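You operate a simulated robot arm through the tools that you are given. There is no shell and no other tool. Be economical: measure what you need, move in short steps, check, and stop when the job is done.

Carry out the task below with a simulated robot arm. There is one attempt and no reset: what you move stays moved.

TASK
Take the ink bottle and leave it on top of the paper ball.
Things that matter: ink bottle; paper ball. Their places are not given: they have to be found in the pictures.

It is judged by the outcome, as a careful person would: the job done as asked, and still so three seconds after it is handed in. It fails if anything else is knocked over, pushed out of place, dropped, spilled or broken.

THE ROBOT
A 6-joint arm with a two-finger parallel gripper, fixed in place. Base frame: the origin is at the foot of the arm, x ahead of it, y to its left, z up; the work surface is at about z = 0. Lengths are in mm, angles in degrees, forces in N, time in s.
With the tool pointing down near the work surface it reaches from about 180 to 460 mm from the base axis. Its first joint turns from -70.0 to 70.0 degrees. Payload 1.9 kg.
Tool frame: the origin (TCP) lies between the finger pads and is the grasp point; the fingertips stand 23 mm ahead of it; z points along the fingers, y is the line along which they close. The gripper opens to 94 mm. The fingers are 38 mm wide and 10 mm thick; the gripper's body (54 by 96 mm) begins 39 mm behind the TCP.
Orientation is that of the tool frame in the base frame, as a unit quaternion [x, y, z, w]. With the fingers straight down and closing along the base's y, the tool's x points along the base's -x, its y along +y and its z along -z.

THE INTERFACE
- The arm moves only by the tool drive_tool. Its argument "targets" is one flat list of numbers, 6 for each row, row after row: the shift along the base's x, y, z in mm, then the turn, a rotation vector about the base's x, y, z in degrees. In form: [x, y, z, rx, ry, rz, x, y, z, rx, ry, rz, ...]. A call has 1 to 8 rows; each row is the pose to reach, as a shift and turn from the pose commanded when the call began. "gripper" is the closure, from 0 (fully open) to 1 (shut), set as the call begins (left out, the last holds). A row lasts 0.2 s, in which the tool goes at most 50 mm and 8.6 degrees; a call with a longer step from one row to the next is refused whole, and so is a gripper value outside its range. A pose out of reach is approached as far as the arm can. The call stops where the force on the tool passes 40 N (or 10 N more than at its start, if that is more) or the arm is blocked; 0.2 s more then pass. The fingers move at their own pace (about 108 mm/s each) and stop on an object; they squeeze with about 33 N. The grip force told is the motor's: it shows also when the fingers shut on nothing. Time passes only in rows, and 0.2 s behind the last, so rows that repeat a pose let the fingers close. It gives the time, the measured TCP pose, the force on the tool (base axes), the opening and the grip force at its end, in the units of the frame above (readings bear some noise).
- Cameras (640 x 400 px; columns grow to the right, rows downward): "scene" is fixed at [67.3, 337.9, 420]; the picture's right is [-0.72, -0.69, 0.00], its down [-0.38, 0.39, -0.84] and it looks along [0.58, -0.60, -0.55] (base axes); focal length 259 px, centre (320, 200). "wrist" rides on the gripper at [-39, 0, -44] in the tool frame; the picture's right is [0.00, -1.00, 0.00], its down [0.97, 0.00, -0.24] and it looks along [0.24, 0.00, 0.97] (tool axes); focal length 218 px, centre (320, 200).
- snapshot(camera): a new picture of that camera. No time passes.
- locate(camera, pixels): for up to 12 pixels [column, row] of the newest picture of that camera ("zoom" is the newest enlarged one), the place [x, y, z] in the base frame of the surface seen there, good to about 2 mm, but the place of the scene camera against the robot may be out by one fixed shift of up to 25 mm in any direction. No time passes.
- enlarge(camera, box): a new picture of the part [left, top, right, bottom] of that camera's present view, enlarged. No time passes.
- job_done(): hands the job in; it is judged then, once.

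Work in short steps. Measure before you move; look again where a grasp or a placing could have gone wrong, and mend it. You have 60 turns and 30 pictures in all, the two below and enlarged ones among them. Open the gripper and draw the arm clear of the work before you hand the job in, unless the task says otherwise; then end with one line.

The tools are called as name(argument=value, ...) on one line, values as JSON. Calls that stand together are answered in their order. drive_tool: Moves the arm, as the interface text tells. Its arguments: {"type":"object","properties":{"targets":{"type":"array","items":{"type":"number"}},"gripper":{"type":"number"}},"required":["targets"]} The other tools are called the same way: snapshot (camera) takes a picture; locate (camera, pixels) gives the place of the surface under pixels of a picture; enlarge (camera, box) takes an enlarged picture of a part of a camera's view; job_done () hands the job in.

At the start:

```text
time_s: 0.0
ee_pos: [290.1, 38.1, 248.8]
ee_rot: [0.0, 1.0, 0.0, 0.001]
force: [0.6, 0.3, 0.7]
width: 94.1
grip_force: 0.0
```

scene: 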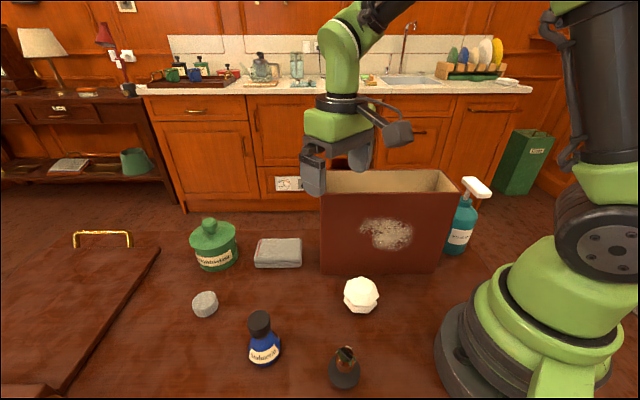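
wrist: 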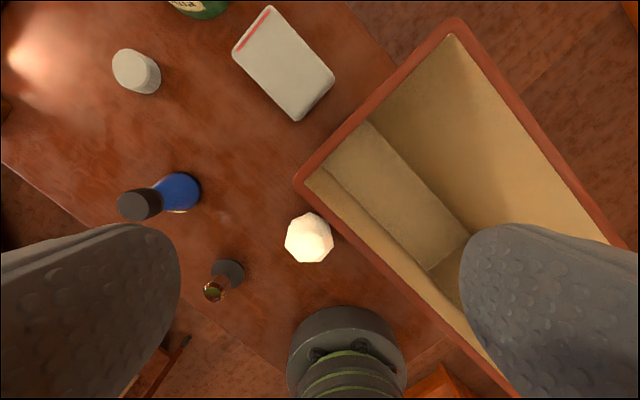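

The wrist view shows a blue bottle at about (165,197), a small dark one at (225,280) and the white ball at (309,238). I'll enlarge to identify each of them.

enlarge(camera="scene", box=[220, 260, 400, 400])

locate(camera="wrist", pixels=[[309, 238], [309, 216], [287, 238], [331, 240], [309, 258], [140, 205], [180, 190], [230, 272], [215, 290], [195, 215], [260, 230], [345, 240]])

enlarge(camera="wrist", box=[100, 150, 360, 312])

```text
2.86 times, centred on (310, 330) of scene
```

zoom: 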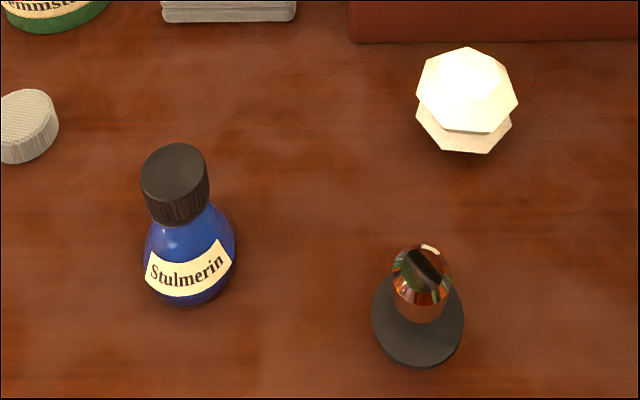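

```text
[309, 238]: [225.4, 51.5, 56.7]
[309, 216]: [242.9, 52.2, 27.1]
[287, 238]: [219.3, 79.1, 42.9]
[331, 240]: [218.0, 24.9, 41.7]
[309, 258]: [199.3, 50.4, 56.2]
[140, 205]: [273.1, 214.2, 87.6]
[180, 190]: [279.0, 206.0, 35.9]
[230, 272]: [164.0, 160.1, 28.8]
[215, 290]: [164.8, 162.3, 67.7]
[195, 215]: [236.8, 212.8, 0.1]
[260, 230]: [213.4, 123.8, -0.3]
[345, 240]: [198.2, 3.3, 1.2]
```

```text
2.46 times, centred on (230, 231) of wrist
```

zoom: 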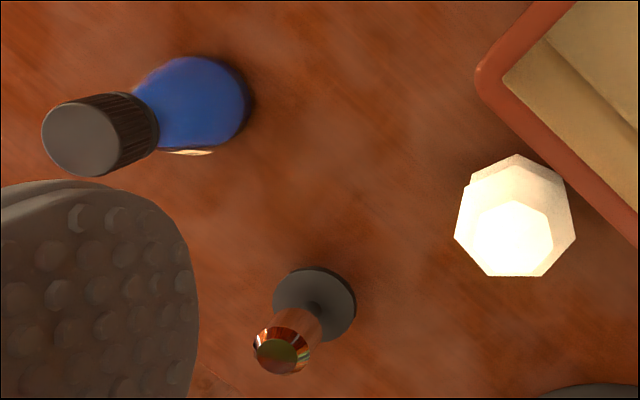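

The blue bottle with the black cap looks like the ink bottle, and the white faceted body is the paper ball. I'll get close-ups of the green jar and the ball, and measure the top of the ball.

enlarge(camera="scene", box=[150, 200, 310, 300])

enlarge(camera="scene", box=[329, 268, 393, 324])

locate(camera="wrist", pixels=[[302, 236], [318, 236], [310, 232], [310, 246], [304, 246], [317, 246], [310, 252], [124, 200], [132, 212], [145, 200], [130, 195], [200, 190]])

```text
4.00 times, centred on (230, 250) of scene
```

zoom: 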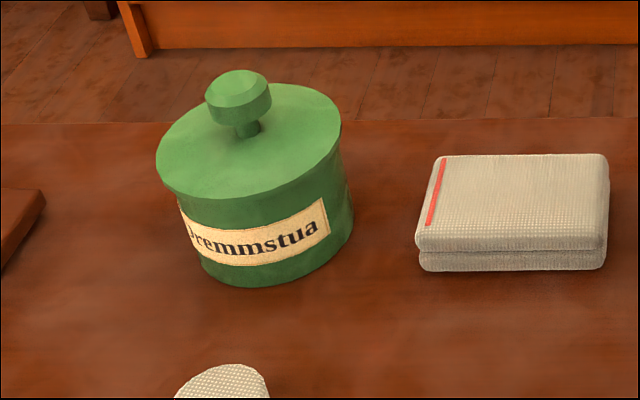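

```text
7.14 times, centred on (361, 296) of scene
```

zoom: 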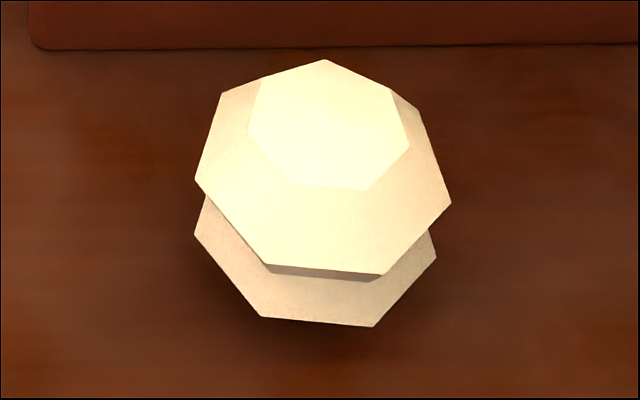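

```text
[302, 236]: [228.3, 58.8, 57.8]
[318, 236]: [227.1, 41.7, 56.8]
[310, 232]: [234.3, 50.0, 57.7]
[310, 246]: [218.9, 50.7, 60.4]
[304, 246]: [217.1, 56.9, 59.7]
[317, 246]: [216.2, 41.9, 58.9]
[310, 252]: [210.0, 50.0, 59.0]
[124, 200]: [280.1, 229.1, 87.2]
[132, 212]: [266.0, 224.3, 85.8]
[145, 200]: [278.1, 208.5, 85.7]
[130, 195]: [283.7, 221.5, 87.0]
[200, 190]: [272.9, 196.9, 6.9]
```

The ball has a flat top facet centred near (217,51), z≈59. The bottle's axis is near (271,219), top z≈87. I'll measure the box rim for clearance.

locate(camera="wrist", pixels=[[300, 183], [452, 22], [370, 255], [420, 305], [330, 210], [350, 130], [117, 207], [148, 207], [132, 193], [132, 220]])

drive_tool(targets=[-10, 45, 0, 0, 0, 0, -20, 90, 0, 0, 0, 0, -20, 135, 0, 0, 0, 0, -20, 180, 0, 0, 0, 0, -20, 180, 0, 0, 0, 0], gripper=0)

```text
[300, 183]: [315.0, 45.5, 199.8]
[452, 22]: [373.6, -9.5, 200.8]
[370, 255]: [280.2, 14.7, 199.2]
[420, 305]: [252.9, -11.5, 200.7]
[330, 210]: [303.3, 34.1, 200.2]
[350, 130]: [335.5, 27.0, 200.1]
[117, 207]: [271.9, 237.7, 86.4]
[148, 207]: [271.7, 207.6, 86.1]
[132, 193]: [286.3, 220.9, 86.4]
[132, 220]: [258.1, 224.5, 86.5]
```

```text
time_s: 1.2
ee_pos: [268.6, 222.6, 250.9]
ee_rot: [0.002, 1.0, 0.0, 0.001]
force: [0.8, -0.1, -0.3]
width: 93.9
grip_force: 0.0
```

The box is 200 mm tall and its near wall is about 70 mm from the ball's centre, so the present tool orientation leaves enough room. The tool is now above the bottle, so I'll look again.

snapshot(camera="wrist")

enlarge(camera="scene", box=[220, 300, 300, 375])

```text
23 pictures are left
```

wrist: 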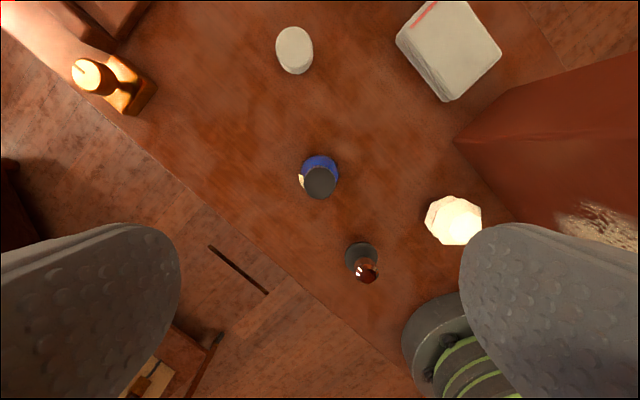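

```text
5.33 times, centred on (260, 338) of scene
```

zoom: 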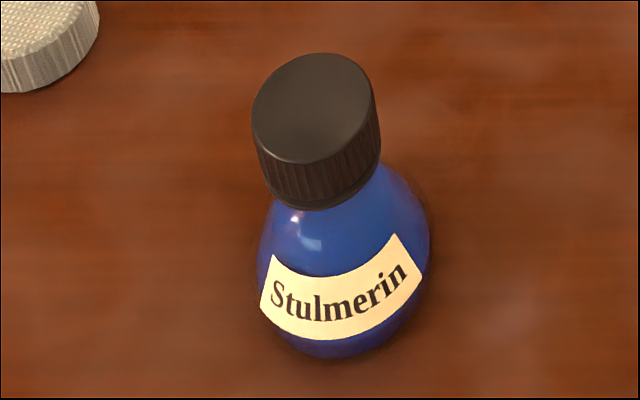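

Before committing, I'll check the dark object with the copper top at (360,262).

enlarge(camera="wrist", box=[280, 130, 440, 300])

locate(camera="wrist", pixels=[[320, 182], [306, 182], [335, 182], [320, 168], [320, 197], [320, 160], [337, 170], [305, 170], [320, 150], [302, 180]])

enlarge(camera="scene", box=[310, 335, 380, 399])

```text
2.35 times, centred on (360, 215) of wrist
```

zoom: 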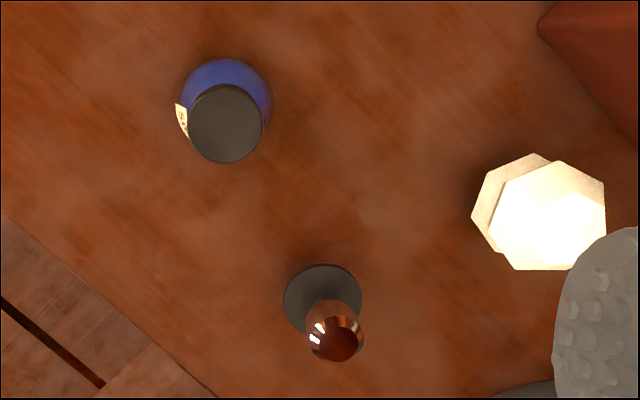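

```text
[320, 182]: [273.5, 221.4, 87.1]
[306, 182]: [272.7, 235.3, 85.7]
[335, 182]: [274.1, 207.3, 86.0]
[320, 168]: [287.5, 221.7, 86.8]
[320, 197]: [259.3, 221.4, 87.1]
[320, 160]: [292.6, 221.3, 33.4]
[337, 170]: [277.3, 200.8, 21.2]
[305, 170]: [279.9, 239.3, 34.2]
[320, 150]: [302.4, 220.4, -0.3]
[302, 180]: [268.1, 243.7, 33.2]
```

```text
6.25 times, centred on (345, 367) of scene
```

zoom: 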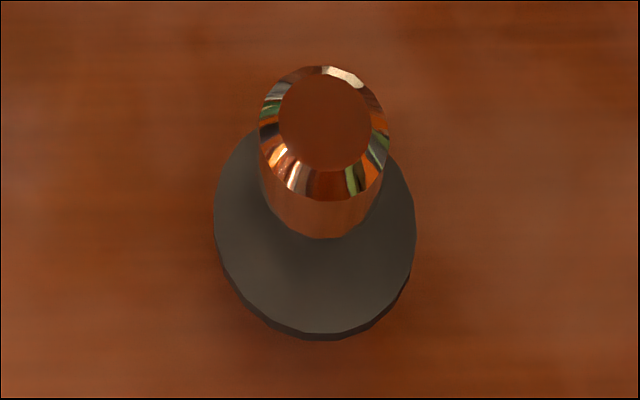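

The dark object is a metal weight or stamp, so the blue bottle is the target. Its axis is at (273.3, 221.5), with the cap about 28 mm wide from z≈62 to 87. I'll descend part of the way and check.

drive_tool(targets=[4, -1, -40, 0, 0, 0, 4, -1, -80, 0, 0, 0, 4, -1, -110, 0, 0, 0, 4, -1, -130, 0, 0, 0, 4, -1, -130, 0, 0, 0])

snapshot(camera="wrist")

locate(camera="wrist", pixels=[[320, 240], [310, 240], [330, 240], [320, 260], [320, 225]])

```text
time_s: 2.4
ee_pos: [274.9, 215.9, 120.1]
ee_rot: [0.002, 1.0, 0.001, 0.002]
force: [-1.1, 0.8, 0.9]
width: 94.2
grip_force: 0.1
```

```text
19 pictures are left
```

wrist: 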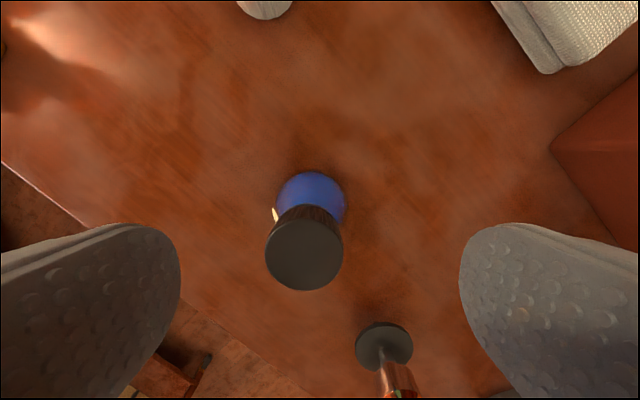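

```text
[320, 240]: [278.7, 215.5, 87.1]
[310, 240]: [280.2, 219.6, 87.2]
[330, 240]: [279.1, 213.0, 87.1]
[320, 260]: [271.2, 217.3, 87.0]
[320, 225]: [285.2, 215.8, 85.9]
```

The cap is centred at column 304, about 5.7 mm toward +y from the tool centre. I'll correct that, lower to cap height and close.

drive_tool(targets=[-1, 5.7, 0, 0, 0, 0, -1, 5.7, -18, 0, 0, 0, -1, 5.7, -36, 0, 0, 0, -1, 5.7, -36, 0, 0, 0])

drive_tool(targets=[0, 0, 0, 0, 0, 0, 0, 0, 0, 0, 0, 0, 0, 0, 0, 0, 0, 0], gripper=1)

snapshot(camera="scene")

```text
time_s: 3.4
ee_pos: [272.6, 225.9, 83.5]
ee_rot: [0.0, 1.0, 0.001, 0.001]
force: [-0.4, -0.5, 0.6]
width: 93.9
grip_force: 0.1
```

```text
time_s: 4.2
ee_pos: [274.4, 224.9, 84.5]
ee_rot: [-0.001, 1.0, 0.0, 0.002]
force: [-0.7, -1.7, -0.2]
width: 29.5
grip_force: 32.9
```

```text
18 pictures are left
```

scene: 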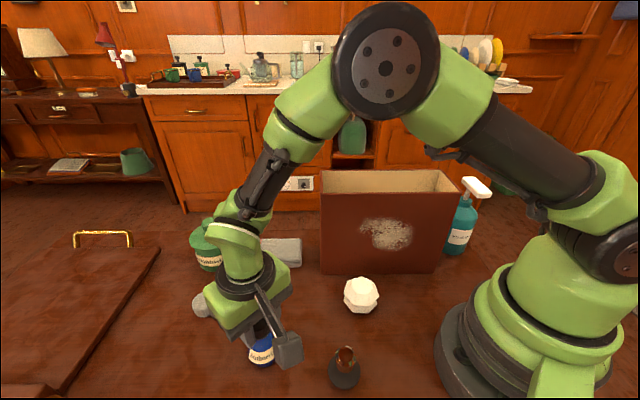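

The fingers hold the cap (29.5 mm, 33 N). Lifting.

drive_tool(targets=[0, 0, 15, 0, 0, 0, 0, 0, 40, 0, 0, 0, 0, 0, 65, 0, 0, 0, 0, 0, 85, 0, 0, 0, 0, 0, 85, 0, 0, 0])

snapshot(camera="wrist")

snapshot(camera="scene")

```text
time_s: 5.4
ee_pos: [273.9, 221.6, 168.0]
ee_rot: [0.0, 1.0, 0.001, 0.002]
force: [0.0, 0.0, -0.2]
width: 0.0
grip_force: 32.8
```

```text
17 pictures are left
```

wrist: 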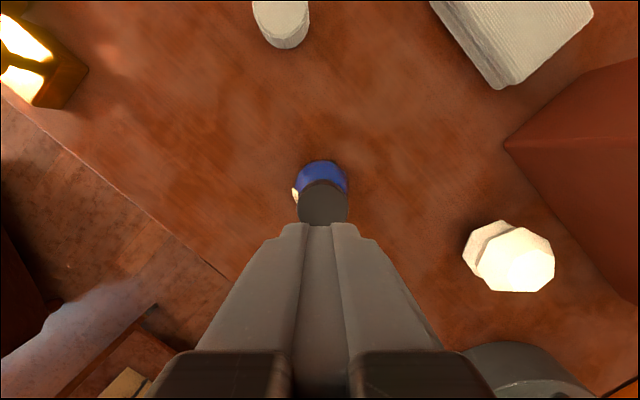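

```text
16 pictures are left
```

scene: 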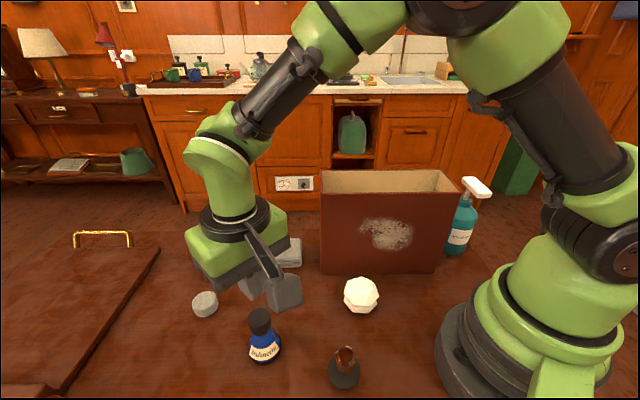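

The fingers slipped off the cap (width 0). The bottle still stands where it was, with its cap at wrist (322,203). I'll measure its profile to find a better height to grip.

enlarge(camera="scene", box=[235, 303, 291, 367])

locate(camera="wrist", pixels=[[322, 190], [322, 200], [322, 210], [300, 205], [345, 205], [322, 181], [322, 176], [322, 170], [322, 165], [322, 161], [340, 175], [304, 175]])

```text
6.25 times, centred on (263, 335) of scene
```

zoom: 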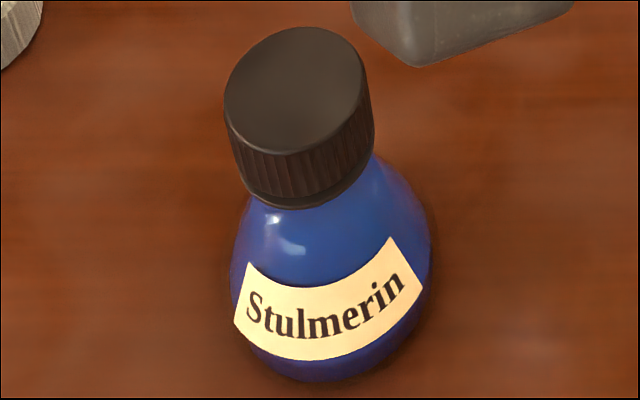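

```text
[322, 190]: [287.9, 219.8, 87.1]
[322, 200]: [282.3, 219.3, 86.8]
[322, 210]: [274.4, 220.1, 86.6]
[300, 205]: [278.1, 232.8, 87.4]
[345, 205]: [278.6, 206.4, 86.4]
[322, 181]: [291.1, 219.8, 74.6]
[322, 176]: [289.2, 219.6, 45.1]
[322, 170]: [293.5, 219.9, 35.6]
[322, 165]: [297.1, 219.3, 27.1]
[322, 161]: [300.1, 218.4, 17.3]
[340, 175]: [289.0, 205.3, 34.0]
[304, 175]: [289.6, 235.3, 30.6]
```

The body is a cone (radius about 25 mm at z 17, 14 mm at z 45), so gripping the body would slip too. I'll grip the cap again with the pads centred on it (TCP z≈72, tips at the narrow neck), then lift slowly.

drive_tool(targets=[1, -1, 0, 0, 0, 0, 1, -1, 0, 0, 0, 0, 1, -1, -25, 0, 0, 0, 1, -1, -55, 0, 0, 0, 1, -1, -80, 0, 0, 0, 1, -1, -96, 0, 0, 0, 1, -1, -96, 0, 0, 0], gripper=0)

drive_tool(targets=[0, 0, 0, 0, 0, 0, 0, 0, 0, 0, 0, 0, 0, 0, 0, 0, 0, 0], gripper=1)

drive_tool(targets=[0, 0, 1, 0, 0, 0, 0, 0, 3, 0, 0, 0, 0, 0, 5, 0, 0, 0, 0, 0, 7, 0, 0, 0])

snapshot(camera="scene")

```text
time_s: 7.0
ee_pos: [275.4, 221.9, 69.7]
ee_rot: [0.0, 1.0, 0.002, 0.001]
force: [0.6, -0.1, 0.7]
width: 94.0
grip_force: 0.1
```

```text
time_s: 7.8
ee_pos: [275.4, 221.8, 70.3]
ee_rot: [0.0, 1.0, 0.001, 0.002]
force: [-1.1, 1.6, 6.1]
width: 30.6
grip_force: 32.5
```

```text
time_s: 8.8
ee_pos: [275.3, 223.0, 77.8]
ee_rot: [-0.001, 1.0, 0.0, 0.002]
force: [0.0, 0.1, -1.9]
width: 30.1
grip_force: 32.7
```

```text
14 pictures are left
```

scene: 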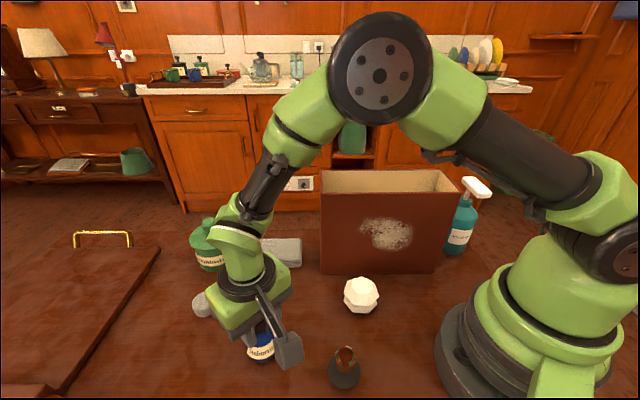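

The width holds at 30 mm. I'll lift a little further, slowly, and check that the bottle comes along.

drive_tool(targets=[0, 0, 2, 0, 0, 0, 0, 0, 4, 0, 0, 0, 0, 0, 6, 0, 0, 0, 0, 0, 6, 0, 0, 0])

enlarge(camera="scene", box=[220, 310, 300, 375])

snapshot(camera="wrist")

```text
time_s: 9.8
ee_pos: [275.2, 222.4, 84.0]
ee_rot: [0.0, 1.0, 0.0, 0.002]
force: [1.1, 0.1, -1.4]
width: 30.1
grip_force: 32.1
```

```text
6.15 times, centred on (260, 342) of scene
```

zoom: 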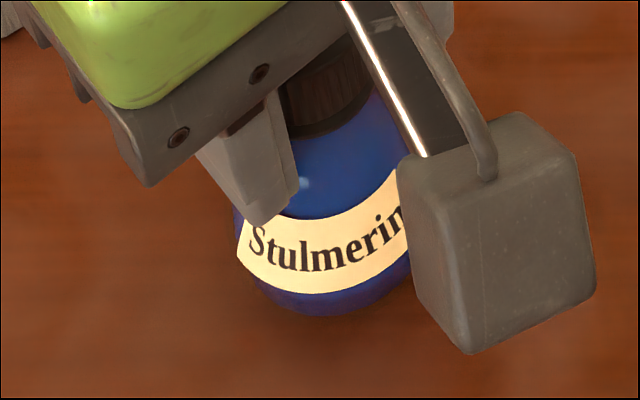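

```text
12 pictures are left
```

wrist: 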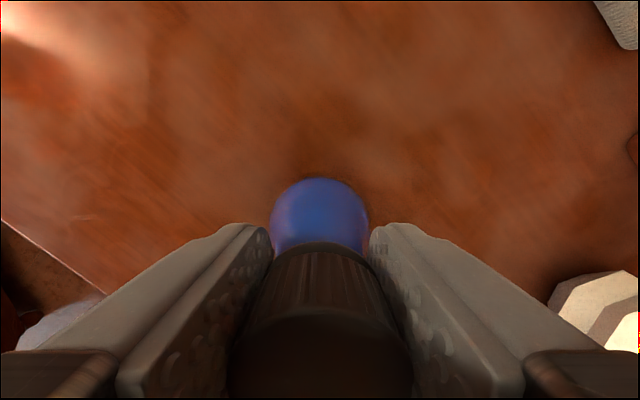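

locate(camera="wrist", pixels=[[320, 340], [320, 320], [320, 255], [320, 240], [320, 200], [320, 185], [320, 170], [320, 370]])

```text
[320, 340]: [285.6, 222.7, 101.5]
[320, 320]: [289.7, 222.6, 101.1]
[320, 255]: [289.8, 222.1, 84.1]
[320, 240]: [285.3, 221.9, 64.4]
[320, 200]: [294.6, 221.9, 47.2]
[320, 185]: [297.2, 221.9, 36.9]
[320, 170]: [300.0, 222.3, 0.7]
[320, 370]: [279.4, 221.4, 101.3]
```

The cap top now reads z≈101, up from 87, so the bottle is held and has risen 14 mm. I'll keep lifting gently.

drive_tool(targets=[0, 0, 4, 0, 0, 0, 0, 0, 12, 0, 0, 0, 0, 0, 22, 0, 0, 0, 0, 0, 32, 0, 0, 0, 0, 0, 42, 0, 0, 0, 0, 0, 54, 0, 0, 0, 0, 0, 66, 0, 0, 0, 0, 0, 72, 0, 0, 0])

snapshot(camera="scene")

```text
time_s: 11.6
ee_pos: [275.4, 224.3, 157.9]
ee_rot: [0.0, 1.0, 0.0, 0.002]
force: [-1.0, -0.7, -2.0]
width: 29.9
grip_force: 32.9
```

```text
11 pictures are left
```

scene: 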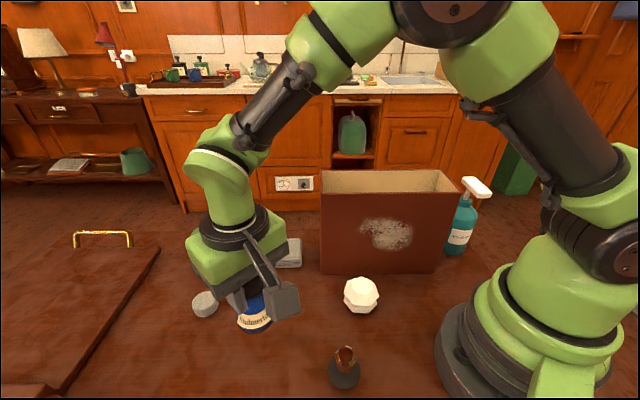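

The bottle is held with its bottom at about z≈87. I'll move smoothly to a point beside the ball and re-measure the facet from there.

drive_tool(targets=[-5, -5, 0, 0, 0, 0, -15, -16, 0, 0, 0, 0, -26, -30, 0, 0, 0, 0, -38, -46, 0, 0, 0, 0, -48, -62, 0, 0, 0, 0, -54, -76, 0, 0, 0, 0, -56, -86, 0, 0, 0, 0, -56.6, -90, 0, 0, 0, 0])

snapshot(camera="wrist")

```text
time_s: 13.4
ee_pos: [218.5, 133.1, 156.4]
ee_rot: [0.0, 1.0, 0.001, 0.001]
force: [-0.1, 0.1, -1.6]
width: 30.0
grip_force: 33.1
```

```text
10 pictures are left
```

wrist: 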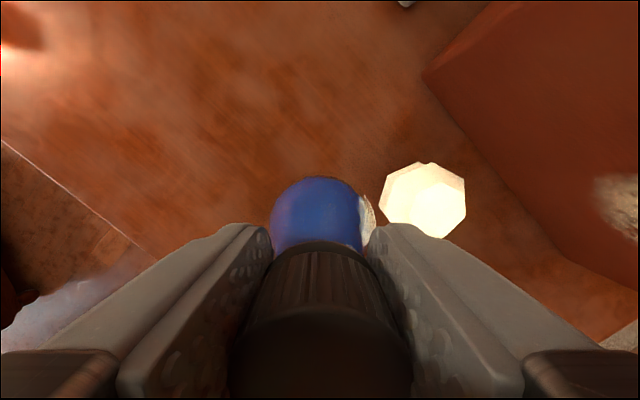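

enlarge(camera="wrist", box=[370, 150, 482, 250])

locate(camera="wrist", pixels=[[320, 185], [320, 220], [320, 330], [425, 195], [440, 195], [455, 195], [440, 185], [440, 210], [440, 225], [450, 205], [425, 215]])

```text
4.00 times, centred on (426, 200) of wrist
```

zoom: 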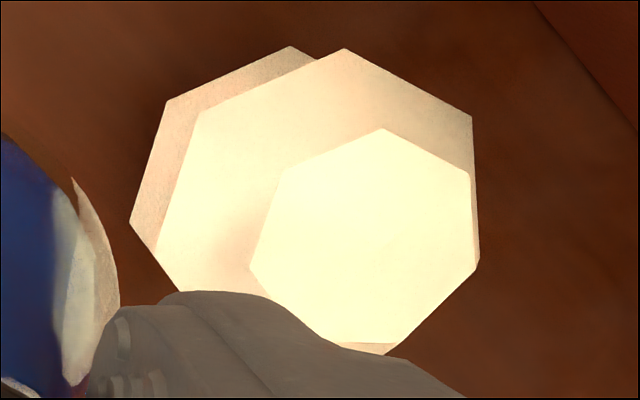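

```text
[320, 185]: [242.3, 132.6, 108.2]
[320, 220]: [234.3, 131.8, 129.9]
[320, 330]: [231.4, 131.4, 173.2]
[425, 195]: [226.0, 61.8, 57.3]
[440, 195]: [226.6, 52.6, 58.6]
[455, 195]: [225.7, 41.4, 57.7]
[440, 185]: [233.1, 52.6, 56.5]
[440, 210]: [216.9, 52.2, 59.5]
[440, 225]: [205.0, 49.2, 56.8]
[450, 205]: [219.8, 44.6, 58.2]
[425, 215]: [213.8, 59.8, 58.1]
```

The facet centre is at (217, 53.5), z≈59. The bottle axis is at about (218, 132) with its bottom near z≈86. I'll shift by (-1, -79) and stay above the ball.

drive_tool(targets=[0, -4, 0, 0, 0, 0, 0, -14, 0, 0, 0, 0, -1, -28, 0, 0, 0, 0, -1, -44, 0, 0, 0, 0, -1, -59, 0, 0, 0, 0, -1, -71, 0, 0, 0, 0, -1, -77, 0, 0, 0, 0, -1, -79, 0, 0, 0, 0])

enlarge(camera="scene", box=[300, 230, 420, 320])

snapshot(camera="wrist")

```text
time_s: 15.2
ee_pos: [217.7, 52.9, 156.5]
ee_rot: [-0.001, 1.0, -0.001, 0.001]
force: [-0.4, 0.0, -1.9]
width: 29.9
grip_force: 32.5
```

```text
4.44 times, centred on (360, 275) of scene
```

zoom: 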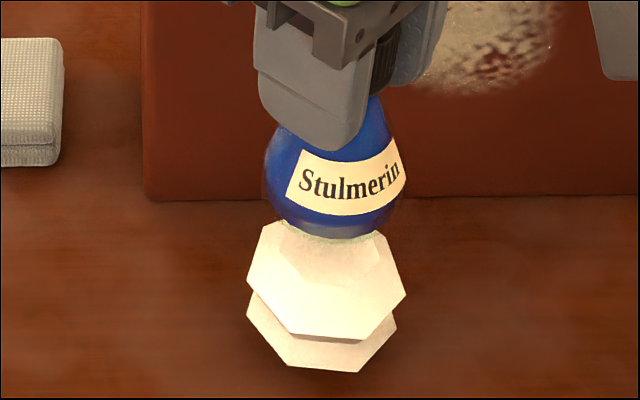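

```text
7 pictures are left
```

wrist: 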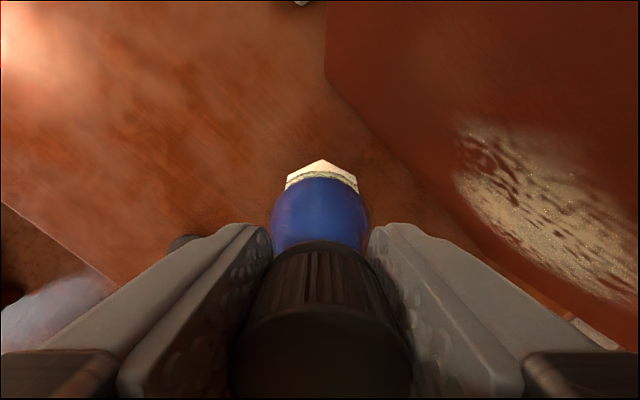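

The ball is centred under the bottle (columns 285–358). I'll lower most of the way, then creep down.

drive_tool(targets=[0, 0, -4, 0, 0, 0, 0, 0, -10, 0, 0, 0, 0, 0, -16, 0, 0, 0, 0, 0, -20, 0, 0, 0, 0, 0, -23, 0, 0, 0, 0, 0, -23, 0, 0, 0])

drive_tool(targets=[0, 0, -1, 0, 0, 0, 0, 0, -2, 0, 0, 0, 0, 0, -2, 0, 0, 0])

enlarge(camera="scene", box=[310, 240, 410, 320])

```text
time_s: 16.6
ee_pos: [216.8, 54.0, 133.1]
ee_rot: [0.0, 1.0, 0.0, 0.002]
force: [-0.1, -0.2, -2.0]
width: 29.8
grip_force: 33.0
```

```text
time_s: 17.4
ee_pos: [217.6, 54.0, 132.3]
ee_rot: [0.001, 1.0, 0.0, 0.001]
force: [0.2, -1.0, -1.2]
width: 29.9
grip_force: 33.1
```

```text
5.00 times, centred on (360, 280) of scene
```

zoom: 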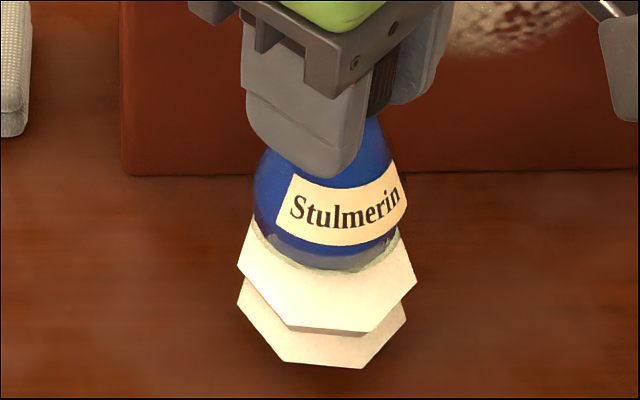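

Still about 2 mm to go, since the force remains at the bottle's weight. I'll creep 1 mm at a time.

drive_tool(targets=[0, 0, -1, 0, 0, 0, 0, 0, -1, 0, 0, 0])

drive_tool(targets=[0, 0, -1, 0, 0, 0, 0, 0, -1, 0, 0, 0])

```text
time_s: 18.0
ee_pos: [218.7, 53.9, 131.2]
ee_rot: [0.0, 1.0, 0.0, 0.001]
force: [0.0, -0.4, -2.0]
width: 29.7
grip_force: 33.6
```

```text
time_s: 18.6
ee_pos: [217.9, 53.5, 130.3]
ee_rot: [0.0, 1.0, 0.001, 0.002]
force: [-0.2, 0.0, -1.7]
width: 30.0
grip_force: 33.0
```

drive_tool(targets=[0, 0, -1, 0, 0, 0, 0, 0, -1, 0, 0, 0])

drive_tool(targets=[0, 0, -0.7, 0, 0, 0, 0, 0, -0.7, 0, 0, 0])

```text
time_s: 19.2
ee_pos: [217.2, 53.7, 129.1]
ee_rot: [0.0, 1.0, 0.0, 0.001]
force: [-0.2, -0.4, 0.2]
width: 30.0
grip_force: 33.1
```

```text
time_s: 19.8
ee_pos: [217.2, 55.0, 127.6]
ee_rot: [0.0, 1.0, 0.0, 0.002]
force: [-0.7, 0.6, 15.4]
width: 30.0
grip_force: 33.3
```

Contact (15 N). I'll ease up 0.6 mm, then open.

drive_tool(targets=[0, 0, 0.6, 0, 0, 0, 0, 0, 0.6, 0, 0, 0])

drive_tool(targets=[0, 0, 0, 0, 0, 0, 0, 0, 0, 0, 0, 0, 0, 0, 0, 0, 0, 0], gripper=0.25)

enlarge(camera="scene", box=[310, 220, 410, 320])

```text
time_s: 20.4
ee_pos: [217.1, 53.6, 128.0]
ee_rot: [0.0, 1.0, 0.001, 0.001]
force: [1.0, 0.4, 10.3]
width: 29.9
grip_force: 33.2
```

```text
time_s: 21.2
ee_pos: [218.4, 53.6, 129.0]
ee_rot: [0.0, 1.0, 0.0, 0.001]
force: [0.1, -0.1, -0.1]
width: 70.5
grip_force: 0.1
```

```text
4.00 times, centred on (360, 270) of scene
```

zoom: 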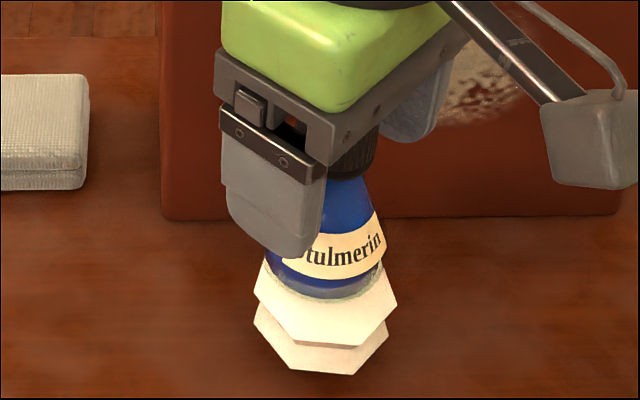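

The bottle stands upright on the ball and the fingers are clear. I'll go straight up and then draw away.

drive_tool(targets=[0, 0, 8, 0, 0, 0, 0, 0, 22, 0, 0, 0, 0, 0, 42, 0, 0, 0, 0, 0, 65, 0, 0, 0, 0, 0, 90, 0, 0, 0, 0, 0, 115, 0, 0, 0, 0, 0, 125, 0, 0, 0])

drive_tool(targets=[10, 30, 0, 0, 0, 0, 20, 65, 0, 0, 0, 0, 30, 100, 0, 0, 0, 0, 40, 130, 0, 0, 0, 0, 40, 130, 0, 0, 0, 0])

snapshot(camera="scene")

```text
time_s: 22.8
ee_pos: [216.8, 52.3, 253.2]
ee_rot: [0.0, 1.0, 0.0, 0.002]
force: [0.8, -0.8, -0.3]
width: 70.7
grip_force: 0.1
```

```text
time_s: 24.0
ee_pos: [258.0, 183.0, 254.6]
ee_rot: [0.0, 1.0, 0.0, 0.002]
force: [-0.1, -0.1, 0.3]
width: 70.4
grip_force: 0.1
```

```text
4 pictures are left
```

scene: 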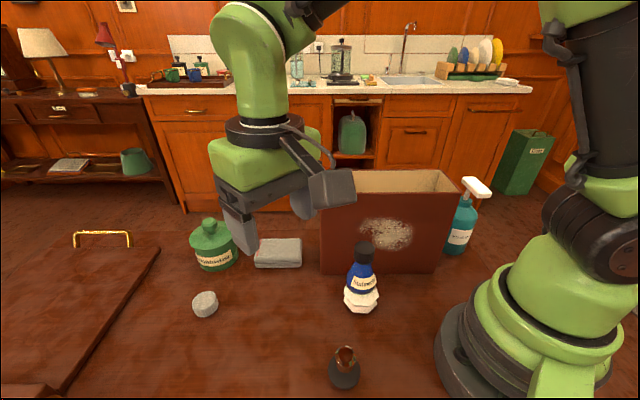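

The bottle stands steadily on the ball, everything else is in place and the arm is clear.

job_done()

```text
The job is handed in.
```

The ink bottle is standing upright on top of the paper ball, and the arm is open and drawn clear. My first grip slipped off the cap, but the bottle stayed upright, and nothing else was moved.
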